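You operate a simulated robot arm through the tools that you are given. There is no shell and no other tool. Be economical: measure what you need, move in short steps, check, and stop when the job is done.

Carry out the task below with a simulated robot arm. There is one attempt and no reset: what you move stays moved.

TASK
Put the pack that says "cards" from the top of the hobby table on top of the brown carton and the pack labelled "bills" on the red tape.
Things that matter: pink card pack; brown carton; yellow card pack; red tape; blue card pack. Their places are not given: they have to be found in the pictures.

It is judged by the outcome, as a careful person would: the job done as asked, and still so three seconds after it is handed in. It fails if anything else is knocked over, pushed out of place, dropped, spilled or broken.

THE ROBOT
A 7-joint arm with a two-finger parallel gripper, fixed in place. Base frame: the origin is at the foot of the arm, x ahead of it, y to its left, z up; the work surface is at about z = 0. Lengths are in m, angles in rad, forces in N, time in s.
With the tool pointing down near the work surface it reaches from about 0.24 to 0.62 m from the base axis. Its first joint turns from -1.152 to 1.152 rad. Payload 2.6 kg.
Tool frame: the origin (TCP) lies between the finger pads and is the grasp point; the fingertips stand 0.03 m ahead of it; z points along the fingers, y is the line along which they close. The gripper opens to 0.094 m. The fingers are 0.028 m wide and 0.01 m thick; the gripper's body (0.05 by 0.096 m) begins 0.055 m behind the TCP.
Orientation is that of the tool frame in the base frame, as a unit quaternion [w, x, y, z]. With the fingers straight down and closing along the base's y, the tool's x points along the base's -x, its y along +y and its z along -z.

THE INTERFACE
- The arm moves only by the tool servo_tool. Its argument "deltas" is a list of rows, each a list of 7 numbers: the shift along the base's x, y, z in units of 400 mm (1.0 is 400 mm), then the turn, a rotation vector about the base's x, y, z in units of 120 degrees (1.0 is 120 degrees), then the opening, from 0 (shut) to 1 (fully open). In form: [[dx, dy, dz, ax, ay, az, fingers], ...]. A call has 1 to 20 rows; each row is the pose to reach, as a shift and turn from the pose commanded when the call began. A call with a number of a shift or a turn outside -1 to 1 is refused whole. A row lasts 0.2 s, in which the tool goes at most 0.05 m and 0.15 rad; a call with a longer step from one row to the next is refused whole, and so is a gripper value outside its range. A pose out of reach is approached as far as the arm can. The call stops where the force on the tool passes 40 N (or 10 N more than at its start, if that is more) or the arm is blocked; 0.2 s more then pass. The fingers move at their own pace (about 0.072 m/s each) and stop on an object; they squeeze with about 24 N. The grip force told is the motor's: it shows also when the fingers shut on nothing. Time passes only in rows, and 0.2 s behind the last, so rows that repeat a pose let the fingers close. It gives the time, the measured TCP pose, the force on the tool (base axes), the opening and the grip force at its end, in the units of the frame above (readings bear some noise), and new pictures: "show" is both (left out), scene, wrist or none.
- Cameras (640 x 400 px; columns grow to the right, rows downward): "scene" is fixed at [0.0071, 0.417, 0.5617]; the picture's right is [-0.95, -0.31, 0.00], its down [-0.18, 0.56, -0.80] and it looks along [0.25, -0.77, -0.59] (base axes); focal length 292 px, centre (320, 200). "wrist" rides on the gripper at [-0.037, 0, -0.058] in the tool frame; the picture's right is [0.00, -1.00, 0.00], its down [0.97, 0.00, -0.24] and it looks along [0.24, 0.00, 0.97] (tool axes); focal length 218 px, centre (320, 200).
- measure_at(camera, pixels): for up to 12 pixels [column, row] of the newest picture of that camera ("zoom" is the newest enlarged one), the place [x, y, z] in the base frame of the surface seen there, good to about 0.002 m. No time passes.
- zoom(camera, box): a new picture of the part [left, top, right, bottom] of that camera's present view, enlarged. No time passes.
- sign_off(): hands the job in; it is judged then, once.

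Work in short steps. Measure before you move; look again where a grasp or a placing could have gone wrong, and mend it. You have 60 turns and 100 pictures in all, the two below and enlarged ones among them. Open the gripper and draw the arm clear of the work before you hand the job in, unless the task says otherwise; then end with one line.

The tools are called by a JSON object that holds its "api" and its "payload". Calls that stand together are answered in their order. servo_tool: Moves the arm, as the interface text tells. Its arguments: {"type":"object","properties":{"deltas":{"type":"array","items":{"type":"array","items":{"type":"number"}}},"show":{"type":"string","enum":["both","scene","wrist","none"]}},"required":["deltas"]} The other tools are called the same way: measure_at (camera, pixels) gives the place of the surface under pixels of a picture; zoom (camera, box) takes an enlarged picture of a part of a camera's view; sign_off () hands the job in.

At the start:

```text
time_s: 0.0
tool_pos: [0.2885, -0.2884, 0.3304]
tcp_rot: [0.0, 0.001, 1.0, 0.0]
contact_force: [0.8, 0.6, -1.2]
opening: 0.0939
grasp_force: 0.1
```

scene: 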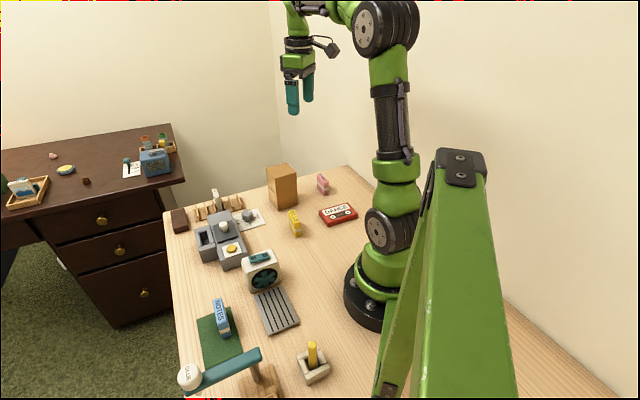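
wrist: 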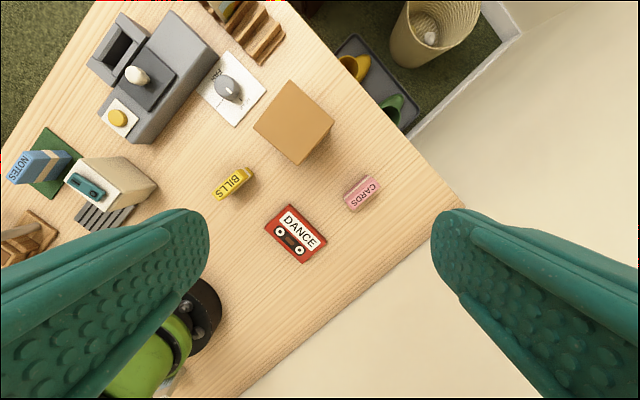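

The wrist view shows pink "CARDS" at (361,193), yellow "BILLS" at (233,182), the red tape at (296,233) and the carton top at (293,120). I'll measure these and zoom in.

{"api": "measure_at", "payload": {"camera": "wrist", "pixels": [[361, 193], [346, 207], [377, 180], [233, 182], [214, 198], [249, 170], [296, 233], [293, 115], [254, 127], [291, 80], [334, 123], [298, 164]]}}

{"api": "zoom", "payload": {"camera": "wrist", "box": [200, 70, 400, 270]}}

{"api": "zoom", "payload": {"camera": "scene", "box": [240, 140, 380, 250]}}

```text
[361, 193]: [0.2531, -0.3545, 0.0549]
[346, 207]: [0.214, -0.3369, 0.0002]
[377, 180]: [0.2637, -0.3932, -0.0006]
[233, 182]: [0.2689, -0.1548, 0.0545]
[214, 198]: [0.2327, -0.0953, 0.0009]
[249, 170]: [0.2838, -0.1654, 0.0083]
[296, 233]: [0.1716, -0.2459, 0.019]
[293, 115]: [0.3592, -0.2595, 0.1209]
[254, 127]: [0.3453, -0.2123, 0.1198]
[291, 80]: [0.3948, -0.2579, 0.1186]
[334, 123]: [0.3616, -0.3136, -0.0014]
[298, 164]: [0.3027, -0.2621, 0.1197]
```

```text
2.00 times, centred on (300, 170) of wrist
```

zoom: 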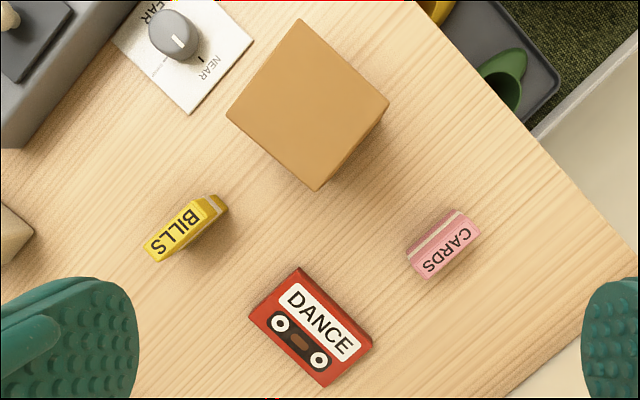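

```text
3.64 times, centred on (310, 195) of scene
```

zoom: 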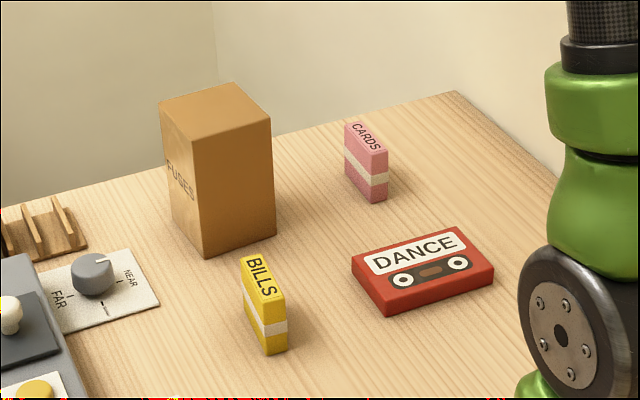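

Packs stand upright about 0.055 tall. I'll measure the edges of their tops in the enlarged picture.

{"api": "zoom", "payload": {"camera": "wrist", "box": [330, 165, 394, 221]}}

{"api": "zoom", "payload": {"camera": "wrist", "box": [202, 155, 266, 211]}}

```text
7.14 times, centred on (362, 193) of wrist
```

zoom: 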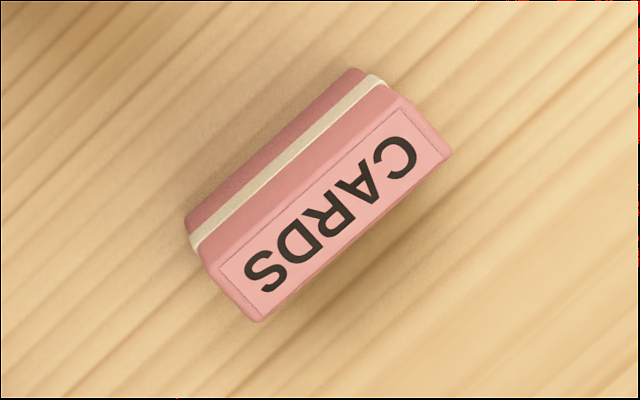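

```text
7.14 times, centred on (234, 183) of wrist
```

zoom: 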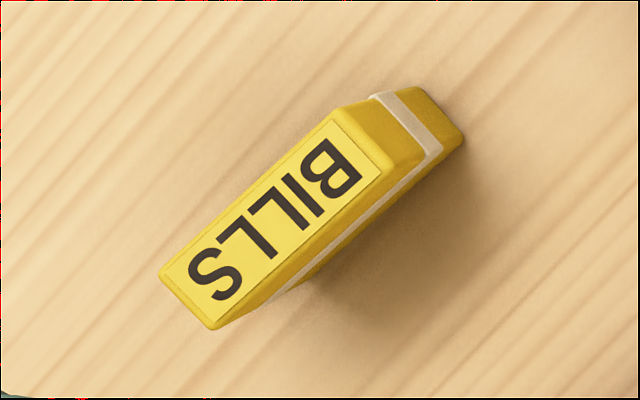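

{"api": "measure_at", "payload": {"camera": "wrist", "pixels": [[373, 181], [378.5, 186.5], [353.5, 208], [348.5, 202], [236, 172.5], [242, 178.5], [218.5, 199], [213.5, 193], [289.5, 206], [324, 242], [302, 260], [267, 226]]}}

{"api": "measure_at", "payload": {"camera": "wrist", "pixels": [[290, 82], [256, 126], [331, 121], [298, 163]]}}

```text
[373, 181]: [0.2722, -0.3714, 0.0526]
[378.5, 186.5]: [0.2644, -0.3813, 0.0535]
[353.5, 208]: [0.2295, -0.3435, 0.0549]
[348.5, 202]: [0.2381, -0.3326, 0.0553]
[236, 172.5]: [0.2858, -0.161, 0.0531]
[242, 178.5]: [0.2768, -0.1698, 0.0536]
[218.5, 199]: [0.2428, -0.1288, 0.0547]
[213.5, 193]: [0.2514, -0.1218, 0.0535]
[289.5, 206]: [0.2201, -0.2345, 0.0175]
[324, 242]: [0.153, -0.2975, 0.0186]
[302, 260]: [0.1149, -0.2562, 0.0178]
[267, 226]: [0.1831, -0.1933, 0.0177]
```

```text
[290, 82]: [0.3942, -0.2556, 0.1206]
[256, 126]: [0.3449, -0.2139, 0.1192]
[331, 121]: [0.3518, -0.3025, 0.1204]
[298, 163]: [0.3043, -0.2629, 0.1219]
```

Cards centre is about (0.251,-0.357), with the long axis at -48°. Bills centre is about (0.264,-0.145), also about -49°. I'll move above the cards pack, turning -48°.

{"api": "servo_tool", "payload": {"deltas": [[-0.0156, -0.0287, -0.054, 0, 0, -0.0667, 0.7], [-0.0312, -0.0573, -0.108, 0, 0, -0.1333, 0.7], [-0.0468, -0.086, -0.163, 0, 0, -0.2, 0.7], [-0.0623, -0.1147, -0.217, 0, 0, -0.2667, 0.7], [-0.0779, -0.1433, -0.271, 0, 0, -0.3333, 0.7], [-0.0935, -0.172, -0.326, 0, 0, -0.4, 0.7], [-0.0935, -0.172, -0.326, 0, 0, -0.4, 0.7]]}}

```text
time_s: 1.6
tool_pos: [0.2508, -0.3572, 0.1997]
tcp_rot: [0.0, 0.408, 0.913, -0.001]
contact_force: [0.4, -0.2, 0.0]
opening: 0.0659
grasp_force: 0.0
```

scene: 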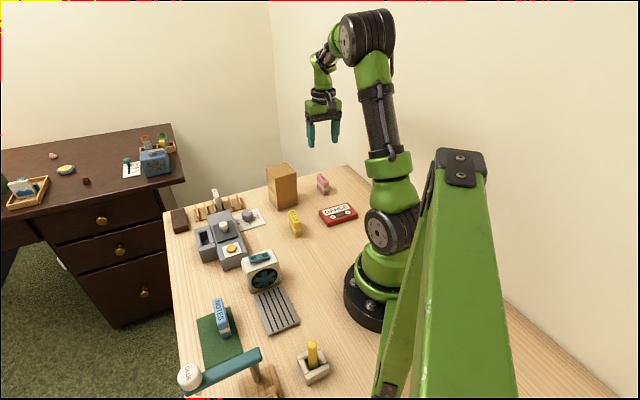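
wrist: 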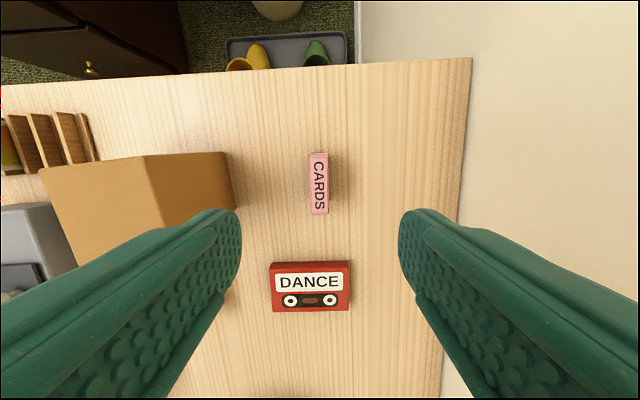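

Pack is centred between the fingers (col 319, row 185). I'll go down to z=0.04 and close.

{"api": "servo_tool", "payload": {"deltas": [[0, 0, -0.1, 0, 0, 0, 0.6], [0, 0, -0.2, 0, 0, 0, 0.6], [0, 0, -0.28, 0, 0, 0, 0.6], [0, 0, -0.35, 0, 0, 0, 0.6], [0, 0, -0.4, 0, 0, 0, 0.6], [0, 0, -0.4, 0, 0, 0, 0.6], [0, 0, -0.4, 0, 0, 0, 0.3], [0, 0, -0.4, 0, 0, 0, 0], [0, 0, -0.4, 0, 0, 0, 0], [0, 0, -0.4, 0, 0, 0, 0], [0, 0, -0.4, 0, 0, 0, 0]]}}

```text
time_s: 4.0
tool_pos: [0.2505, -0.3579, 0.0393]
tcp_rot: [-0.001, 0.407, 0.913, 0.001]
contact_force: [-0.8, 0.7, -0.3]
opening: 0.0218
grasp_force: 23.9
```

scene: 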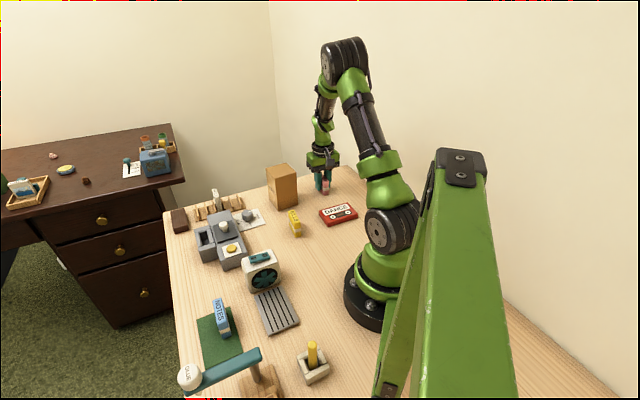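
wrist: 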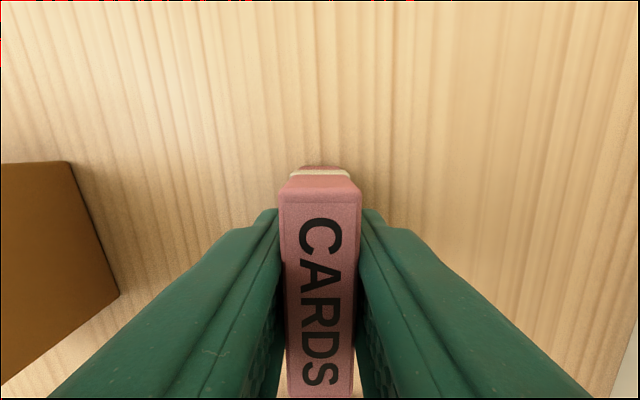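

Gripped (opening 0.0218, 24 N). I'll lift and carry it above the carton centre (0.349,-0.259).

{"api": "servo_tool", "payload": {"deltas": [[0, 0, 0.08, 0, 0, 0, 0], [0, 0, 0.18, 0, 0, 0, 0], [0, 0, 0.28, 0, 0, 0, 0], [0, 0, 0.38, 0, 0, 0, 0], [0, 0, 0.45, 0, 0, 0, 0], [0.05, 0.05, 0.45, 0, 0, 0, 0], [0.1, 0.1, 0.45, 0, 0, 0, 0], [0.15, 0.15, 0.45, 0, 0, 0, 0], [0.2, 0.2, 0.45, 0, 0, 0, 0], [0.245, 0.247, 0.45, 0, 0, 0, 0], [0.245, 0.247, 0.45, 0, 0, 0, 0]]}}

```text
time_s: 6.4
tool_pos: [0.3491, -0.2579, 0.2191]
tcp_rot: [0.0, 0.408, 0.913, -0.001]
contact_force: [0.6, 0.0, -0.4]
opening: 0.0218
grasp_force: 24.0
```

scene: 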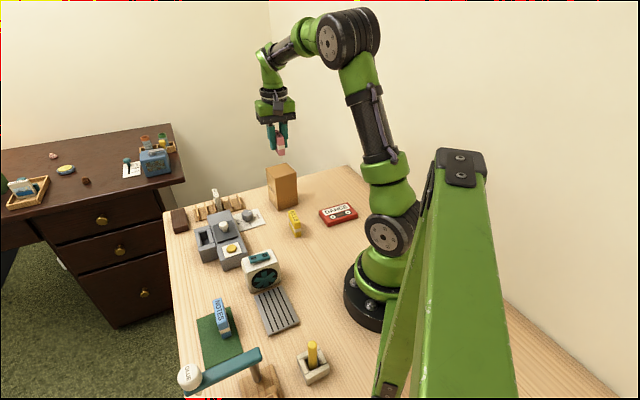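
wrist: 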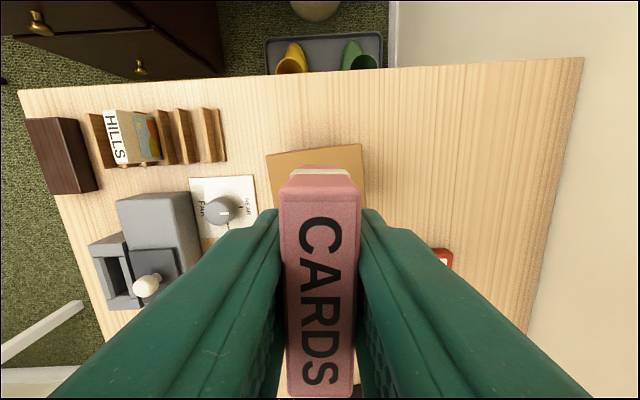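

Over the carton (top cols 265–363). I'll lower slowly to the contact height, about z=0.161.

{"api": "servo_tool", "payload": {"deltas": [[0, 0, -0.06, 0, 0, 0, 0], [0, 0, -0.11, 0, 0, 0, 0], [0, 0, -0.135, 0, 0, 0, 0], [0, 0, -0.142, 0, 0, 0, 0], [0, 0, -0.146, 0, 0, 0, 0], [0, 0, -0.146, 0, 0, 0, 0]]}}

{"api": "zoom", "payload": {"camera": "scene", "box": [230, 110, 340, 220]}}

```text
time_s: 7.8
tool_pos: [0.3486, -0.2579, 0.1609]
tcp_rot: [0.0, 0.407, 0.914, 0.0]
contact_force: [0.1, -0.1, -0.5]
opening: 0.0216
grasp_force: 24.0
```

scene: 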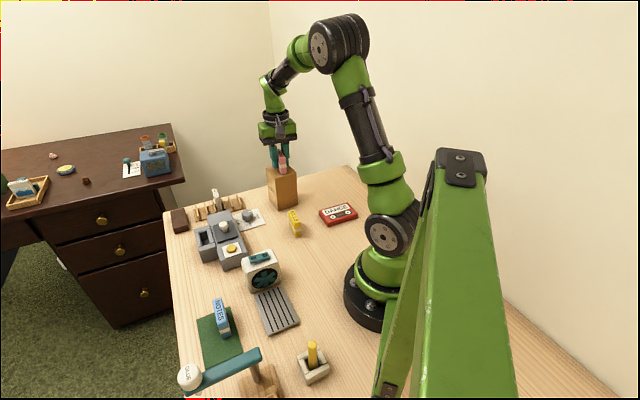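
wrist: 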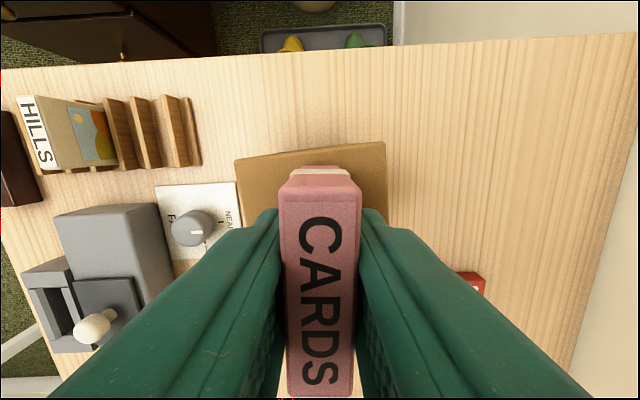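

```text
3.64 times, centred on (285, 165) of scene
```

zoom: 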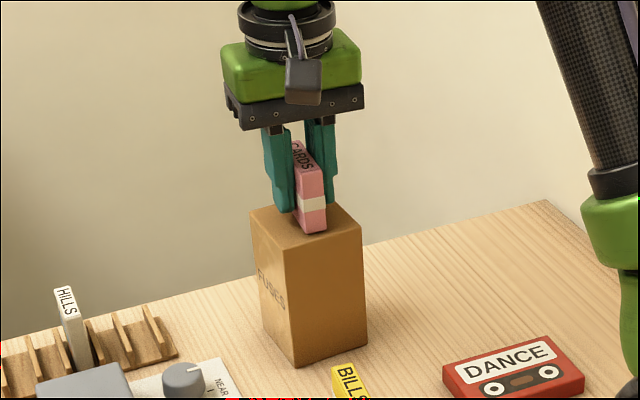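

No contact yet. I'll creep down in small steps until force shows.

{"api": "servo_tool", "payload": {"deltas": [[0, 0, -0.0015, 0, 0, 0, 0], [0, 0, -0.003, 0, 0, 0, 0], [0, 0, -0.003, 0, 0, 0, 0]], "show": "none"}}

```text
time_s: 8.6
tool_pos: [0.3476, -0.2594, 0.1595]
tcp_rot: [0.0, 0.407, 0.913, 0.0]
contact_force: [0.1, -0.1, -0.2]
opening: 0.0217
grasp_force: 24.0
```

{"api": "servo_tool", "payload": {"deltas": [[0, 0, -0.0015, 0, 0, 0, 0], [0, 0, -0.0025, 0, 0, 0, 0], [0, 0, -0.0025, 0, 0, 0, 0]], "show": "none"}}

```text
time_s: 9.4
tool_pos: [0.3487, -0.2586, 0.1588]
tcp_rot: [0.0, 0.407, 0.913, 0.0]
contact_force: [0.2, -1.1, -0.1]
opening: 0.0212
grasp_force: 23.8
```

{"api": "servo_tool", "payload": {"deltas": [[0, 0, -0.0015, 0, 0, 0, 0], [0, 0, -0.0025, 0, 0, 0, 0], [0, 0, -0.0025, 0, 0, 0, 0]], "show": "none"}}

{"api": "zoom", "payload": {"camera": "scene", "box": [260, 140, 310, 190]}}

```text
time_s: 10.2
tool_pos: [0.349, -0.2581, 0.1587]
tcp_rot: [0.001, 0.407, 0.913, 0.0]
contact_force: [-1.7, 0.8, 9.1]
opening: 0.0218
grasp_force: 24.3
```

```text
8.00 times, centred on (285, 165) of scene
```

zoom: 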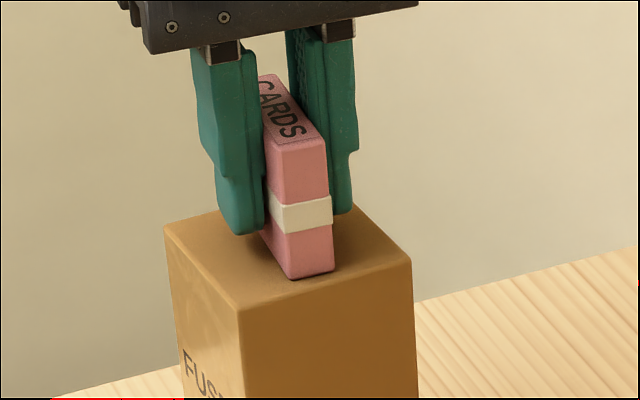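

Contact (9 N). I'll open gently, then rise.

{"api": "servo_tool", "payload": {"deltas": [[0, 0, 0.001, 0, 0, 0, 0.24], [0, 0, 0.001, 0, 0, 0, 0.28], [0, 0, 0.001, 0, 0, 0, 0.35], [0, 0, 0.001, 0, 0, 0, 0.5], [0, 0, 0.001, 0, 0, 0, 0.5], [0, 0, 0.04, 0, 0, 0, 0.5], [0, 0, 0.1, 0, 0, 0, 0.5], [0, 0, 0.18, 0, 0, 0, 0.5], [0, 0, 0.26, 0, 0, 0, 0.5]]}}

{"api": "zoom", "payload": {"camera": "scene", "box": [250, 130, 320, 210]}}

```text
time_s: 12.2
tool_pos: [0.3495, -0.2583, 0.2633]
tcp_rot: [0.001, 0.406, 0.914, 0.0]
contact_force: [0.2, 0.0, -1.1]
opening: 0.0468
grasp_force: 0.0
```

scene: 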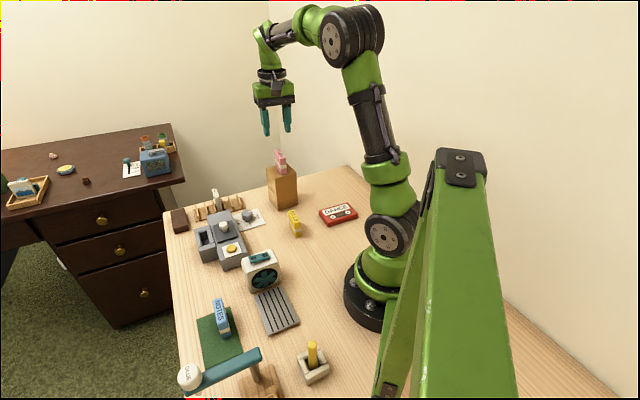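
wrist: 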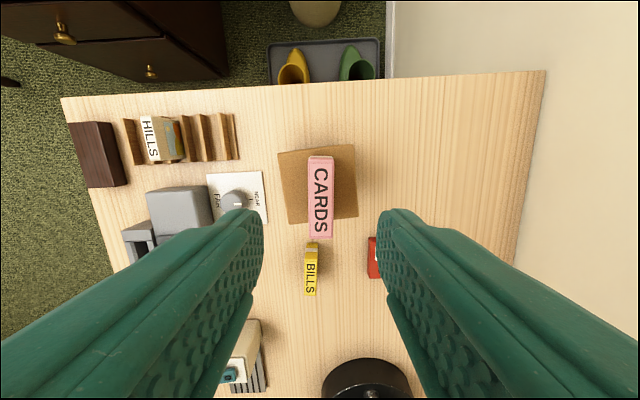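

```text
5.00 times, centred on (285, 170) of scene
```

zoom: 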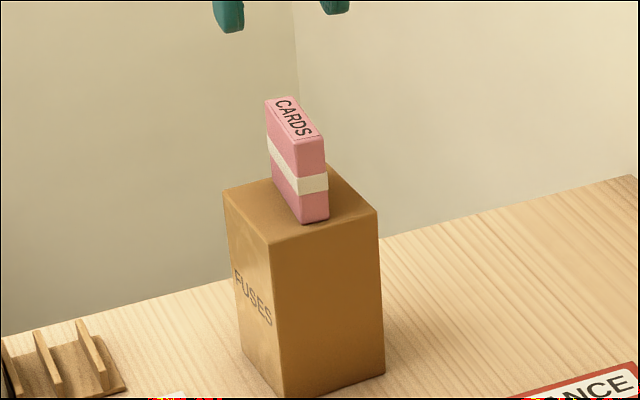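

CARDS stands upright on the carton. Next I'll move above BILLS (0.264,-0.145).

{"api": "servo_tool", "payload": {"deltas": [[-0.053, 0.07, 0, 0, 0, 0, 0.6], [-0.106, 0.141, 0, 0, 0, 0, 0.6], [-0.159, 0.212, 0, 0, 0, 0, 0.6], [-0.2123, 0.2825, 0, 0, 0, 0, 0.6], [-0.2123, 0.2825, -0.08, 0, 0, 0, 0.6], [-0.2123, 0.2825, -0.16, 0, 0, 0, 0.6], [-0.2123, 0.2825, -0.2, 0, 0, 0, 0.6], [-0.2123, 0.2825, -0.2, 0, 0, 0, 0.6]]}}

```text
time_s: 14.0
tool_pos: [0.2642, -0.146, 0.1831]
tcp_rot: [0.0, 0.407, 0.913, 0.0]
contact_force: [-0.4, -0.2, -0.7]
opening: 0.0563
grasp_force: 0.0
```

scene: 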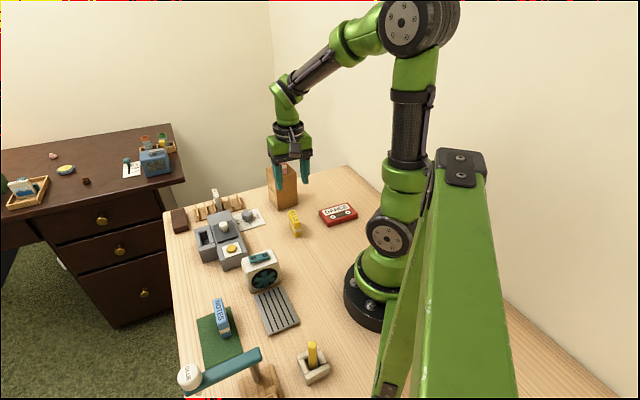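
wrist: 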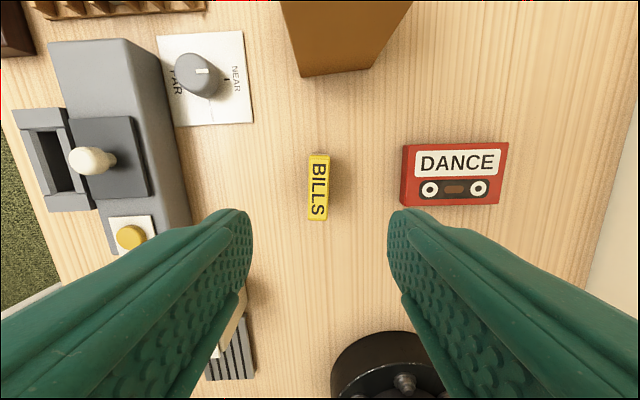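

BILLS is centred (318,187) and aligned. I'll descend and grip.

{"api": "servo_tool", "payload": {"deltas": [[0, 0, -0.08, 0, 0, 0, 0.6], [0, 0, -0.16, 0, 0, 0, 0.6], [0, 0, -0.24, 0, 0, 0, 0.6], [0, 0, -0.31, 0, 0, 0, 0.6], [0, 0, -0.356, 0, 0, 0, 0.6], [0, 0, -0.356, 0, 0, 0, 0.6], [0, 0, -0.356, 0, 0, 0, 0.3], [0, 0, -0.356, 0, 0, 0, 0], [0, 0, -0.356, 0, 0, 0, 0], [0, 0, -0.356, 0, 0, 0, 0], [0, 0, -0.356, 0, 0, 0, 0]]}}

```text
time_s: 16.4
tool_pos: [0.2651, -0.1459, 0.0394]
tcp_rot: [0.001, 0.406, 0.914, 0.0]
contact_force: [0.7, 1.1, 0.3]
opening: 0.0217
grasp_force: 23.6
```

scene: 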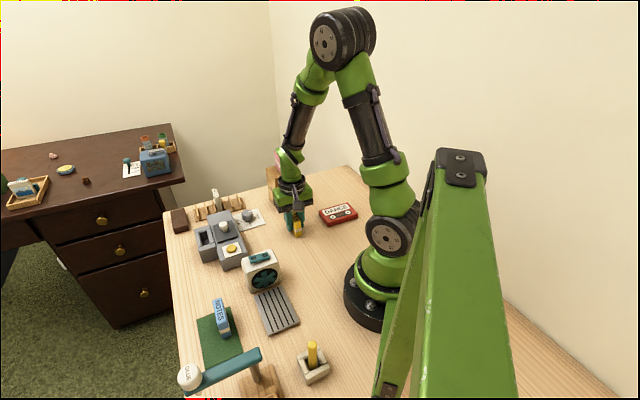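
wrist: 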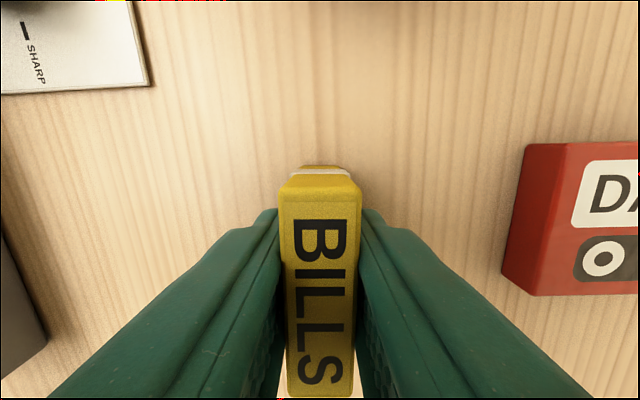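

Gripped. I'll lift and carry it above the tape centre (0.168,-0.245).

{"api": "servo_tool", "payload": {"deltas": [[0, 0, 0.08, 0, 0, 0, 0], [0, 0, 0.18, 0, 0, 0, 0], [0, 0, 0.25, 0, 0, 0, 0], [-0.05, -0.052, 0.25, 0, 0, 0, 0], [-0.1, -0.104, 0.25, 0, 0, 0, 0], [-0.15, -0.156, 0.25, 0, 0, 0, 0], [-0.2, -0.208, 0.25, 0, 0, 0, 0], [-0.2405, -0.249, 0.25, 0, 0, 0, 0], [-0.2405, -0.249, 0.25, 0, 0, 0, 0], [-0.2405, -0.249, 0.25, 0, 0, 0, 0]]}}

{"api": "zoom", "payload": {"camera": "scene", "box": [270, 140, 390, 240]}}

```text
time_s: 18.6
tool_pos: [0.1673, -0.2469, 0.1395]
tcp_rot: [-0.001, 0.407, 0.913, -0.001]
contact_force: [0.4, 1.0, -0.6]
opening: 0.0216
grasp_force: 24.0
```

scene: 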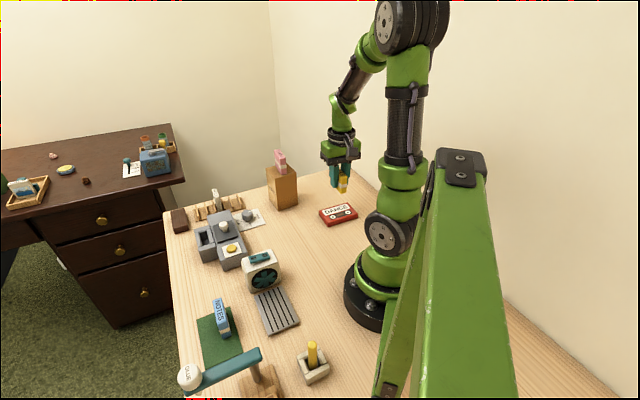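
wrist: 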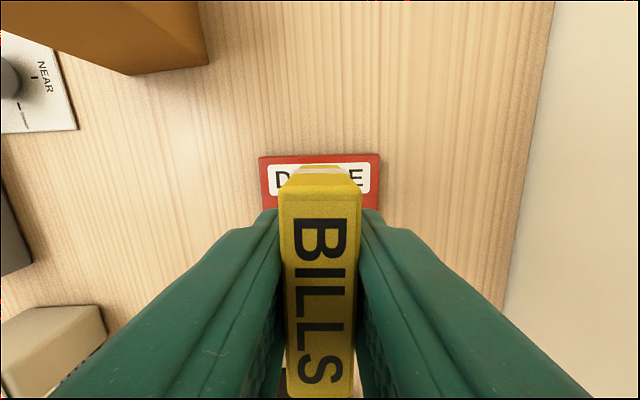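

```text
4.00 times, centred on (330, 190) of scene
```

zoom: 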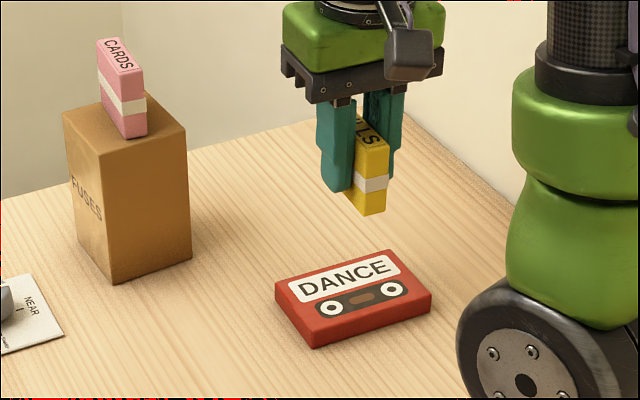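

Tape (cols 259–380) is centred under the pack. I'll lower to just above its top (z≈0.018).

{"api": "servo_tool", "payload": {"deltas": [[0, 0, -0.07, 0, 0, 0, 0], [0, 0, -0.13, 0, 0, 0, 0], [0, 0, -0.175, 0, 0, 0, 0], [0, 0, -0.19, 0, 0, 0, 0], [0, 0, -0.195, 0, 0, 0, 0], [0, 0, -0.195, 0, 0, 0, 0]]}}

{"api": "zoom", "payload": {"camera": "scene", "box": [305, 170, 375, 240]}}

```text
time_s: 20.0
tool_pos: [0.1668, -0.2452, 0.0623]
tcp_rot: [0.0, 0.408, 0.913, 0.0]
contact_force: [-0.9, -0.1, -0.9]
opening: 0.0216
grasp_force: 24.3
```

scene: 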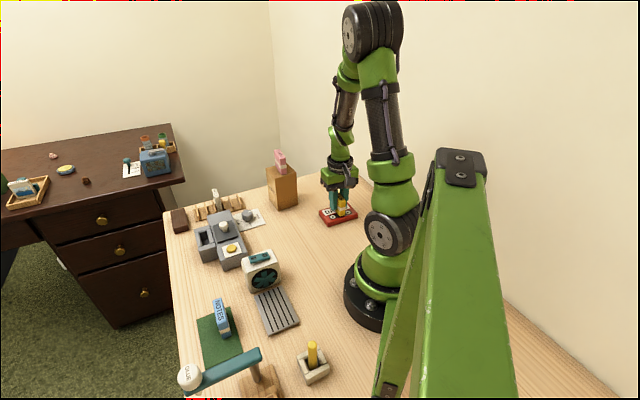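
wrist: 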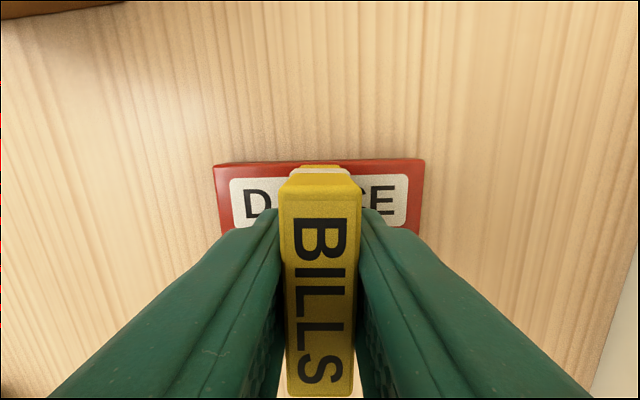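

```text
5.71 times, centred on (340, 205) of scene
```

zoom: 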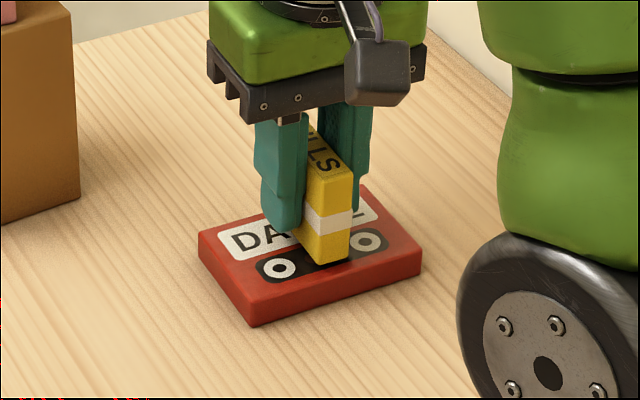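

Well centred; I'll creep down to contact.

{"api": "servo_tool", "payload": {"deltas": [[0, 0, -0.003, 0, 0, 0, 0], [0, 0, -0.005, 0, 0, 0, 0], [0, 0, -0.0065, 0, 0, 0, 0], [0, 0, -0.0065, 0, 0, 0, 0]], "show": "none"}}

```text
time_s: 21.0
tool_pos: [0.1677, -0.2453, 0.0588]
tcp_rot: [0.0, 0.407, 0.913, 0.0]
contact_force: [0.5, 0.4, 0.3]
opening: 0.0214
grasp_force: 24.0
```

{"api": "servo_tool", "payload": {"deltas": [[0, 0, -0.0015, 0, 0, 0, 0], [0, 0, -0.003, 0, 0, 0, 0], [0, 0, -0.003, 0, 0, 0, 0]], "show": "none"}}

```text
time_s: 21.8
tool_pos: [0.1676, -0.2446, 0.0584]
tcp_rot: [0.0, 0.407, 0.914, -0.001]
contact_force: [-0.9, 0.5, -0.2]
opening: 0.0216
grasp_force: 23.8
```

{"api": "servo_tool", "payload": {"deltas": [[0, 0, -0.0015, 0, 0, 0, 0], [0, 0, -0.0025, 0, 0, 0, 0], [0, 0, -0.0025, 0, 0, 0, 0]], "show": "none"}}

```text
time_s: 22.6
tool_pos: [0.1674, -0.2465, 0.0575]
tcp_rot: [0.0, 0.408, 0.913, 0.0]
contact_force: [0.2, 0.2, -0.4]
opening: 0.0218
grasp_force: 24.2
```

{"api": "servo_tool", "payload": {"deltas": [[0, 0, -0.0015, 0, 0, 0, 0], [0, 0, -0.0025, 0, 0, 0, 0], [0, 0, -0.0025, 0, 0, 0, 0]], "show": "none"}}

```text
time_s: 23.4
tool_pos: [0.1685, -0.245, 0.0573]
tcp_rot: [0.002, 0.407, 0.914, -0.001]
contact_force: [-3.5, 3.9, 21.7]
opening: 0.0215
grasp_force: 24.3
```

Contact (about 22 N). I'll ease up slightly, open gently, and rise.

{"api": "servo_tool", "payload": {"deltas": [[0, 0, 0.0015, 0, 0, 0, 0], [0, 0, 0.0015, 0, 0, 0, 0.24], [0, 0, 0.0015, 0, 0, 0, 0.28], [0, 0, 0.0015, 0, 0, 0, 0.35], [0, 0, 0.0015, 0, 0, 0, 0.5], [0, 0, 0.0015, 0, 0, 0, 0.5], [0, 0, 0.04, 0, 0, 0, 0.5], [0, 0, 0.1, 0, 0, 0, 0.5], [0, 0, 0.2, 0, 0, 0, 0.5], [0, 0, 0.3, 0, 0, 0, 0.5], [0, 0, 0.4, 0, 0, 0, 0.5], [0, 0, 0.4, 0, 0, 0, 0.5]]}}

{"api": "zoom", "payload": {"camera": "scene", "box": [260, 140, 380, 240]}}

```text
time_s: 26.0
tool_pos: [0.1689, -0.2455, 0.2161]
tcp_rot: [-0.001, 0.406, 0.914, -0.001]
contact_force: [0.9, 0.3, -0.5]
opening: 0.047
grasp_force: 0.0
```

scene: 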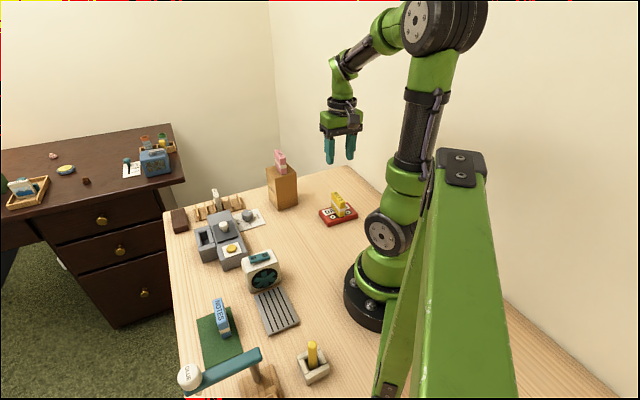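
wrist: 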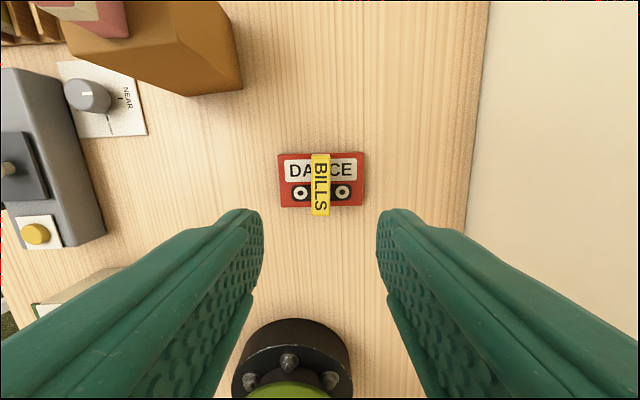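

```text
4.00 times, centred on (320, 190) of scene
```

zoom: 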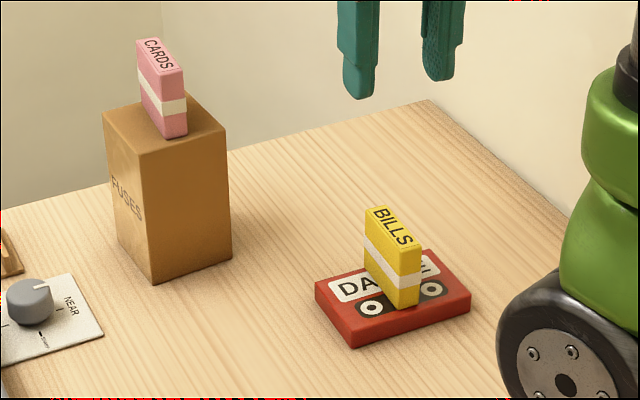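

Both packs stand in place. I'll raise clear and open the gripper fully.

{"api": "servo_tool", "payload": {"deltas": [[0, 0, 0.1, 0, 0, 0, 1], [0, 0, 0.2, 0, 0, 0, 1], [0, 0, 0.25, 0, 0, 0, 1], [0, 0, 0.25, 0, 0, 0, 1]], "show": "scene"}}

```text
time_s: 27.0
tool_pos: [0.169, -0.2455, 0.3169]
tcp_rot: [0.001, 0.406, 0.914, -0.001]
contact_force: [0.5, -0.9, 0.2]
opening: 0.0938
grasp_force: 0.2
```

scene: 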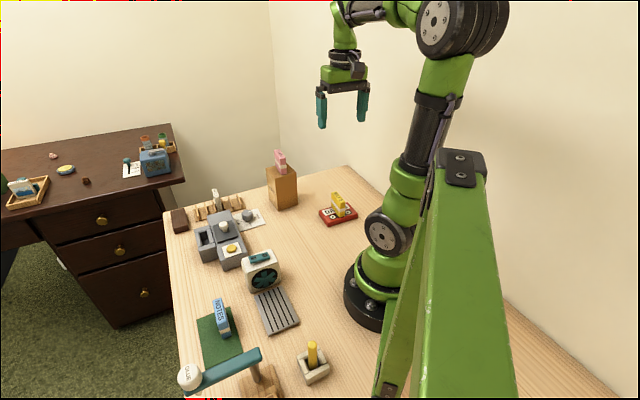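

{"api": "sign_off", "payload": {}}

```text
The job is handed in.
```

The pink "cards" pack is standing on top of the brown carton and the yellow "bills" pack is standing on the red tape; nothing else was disturbed.
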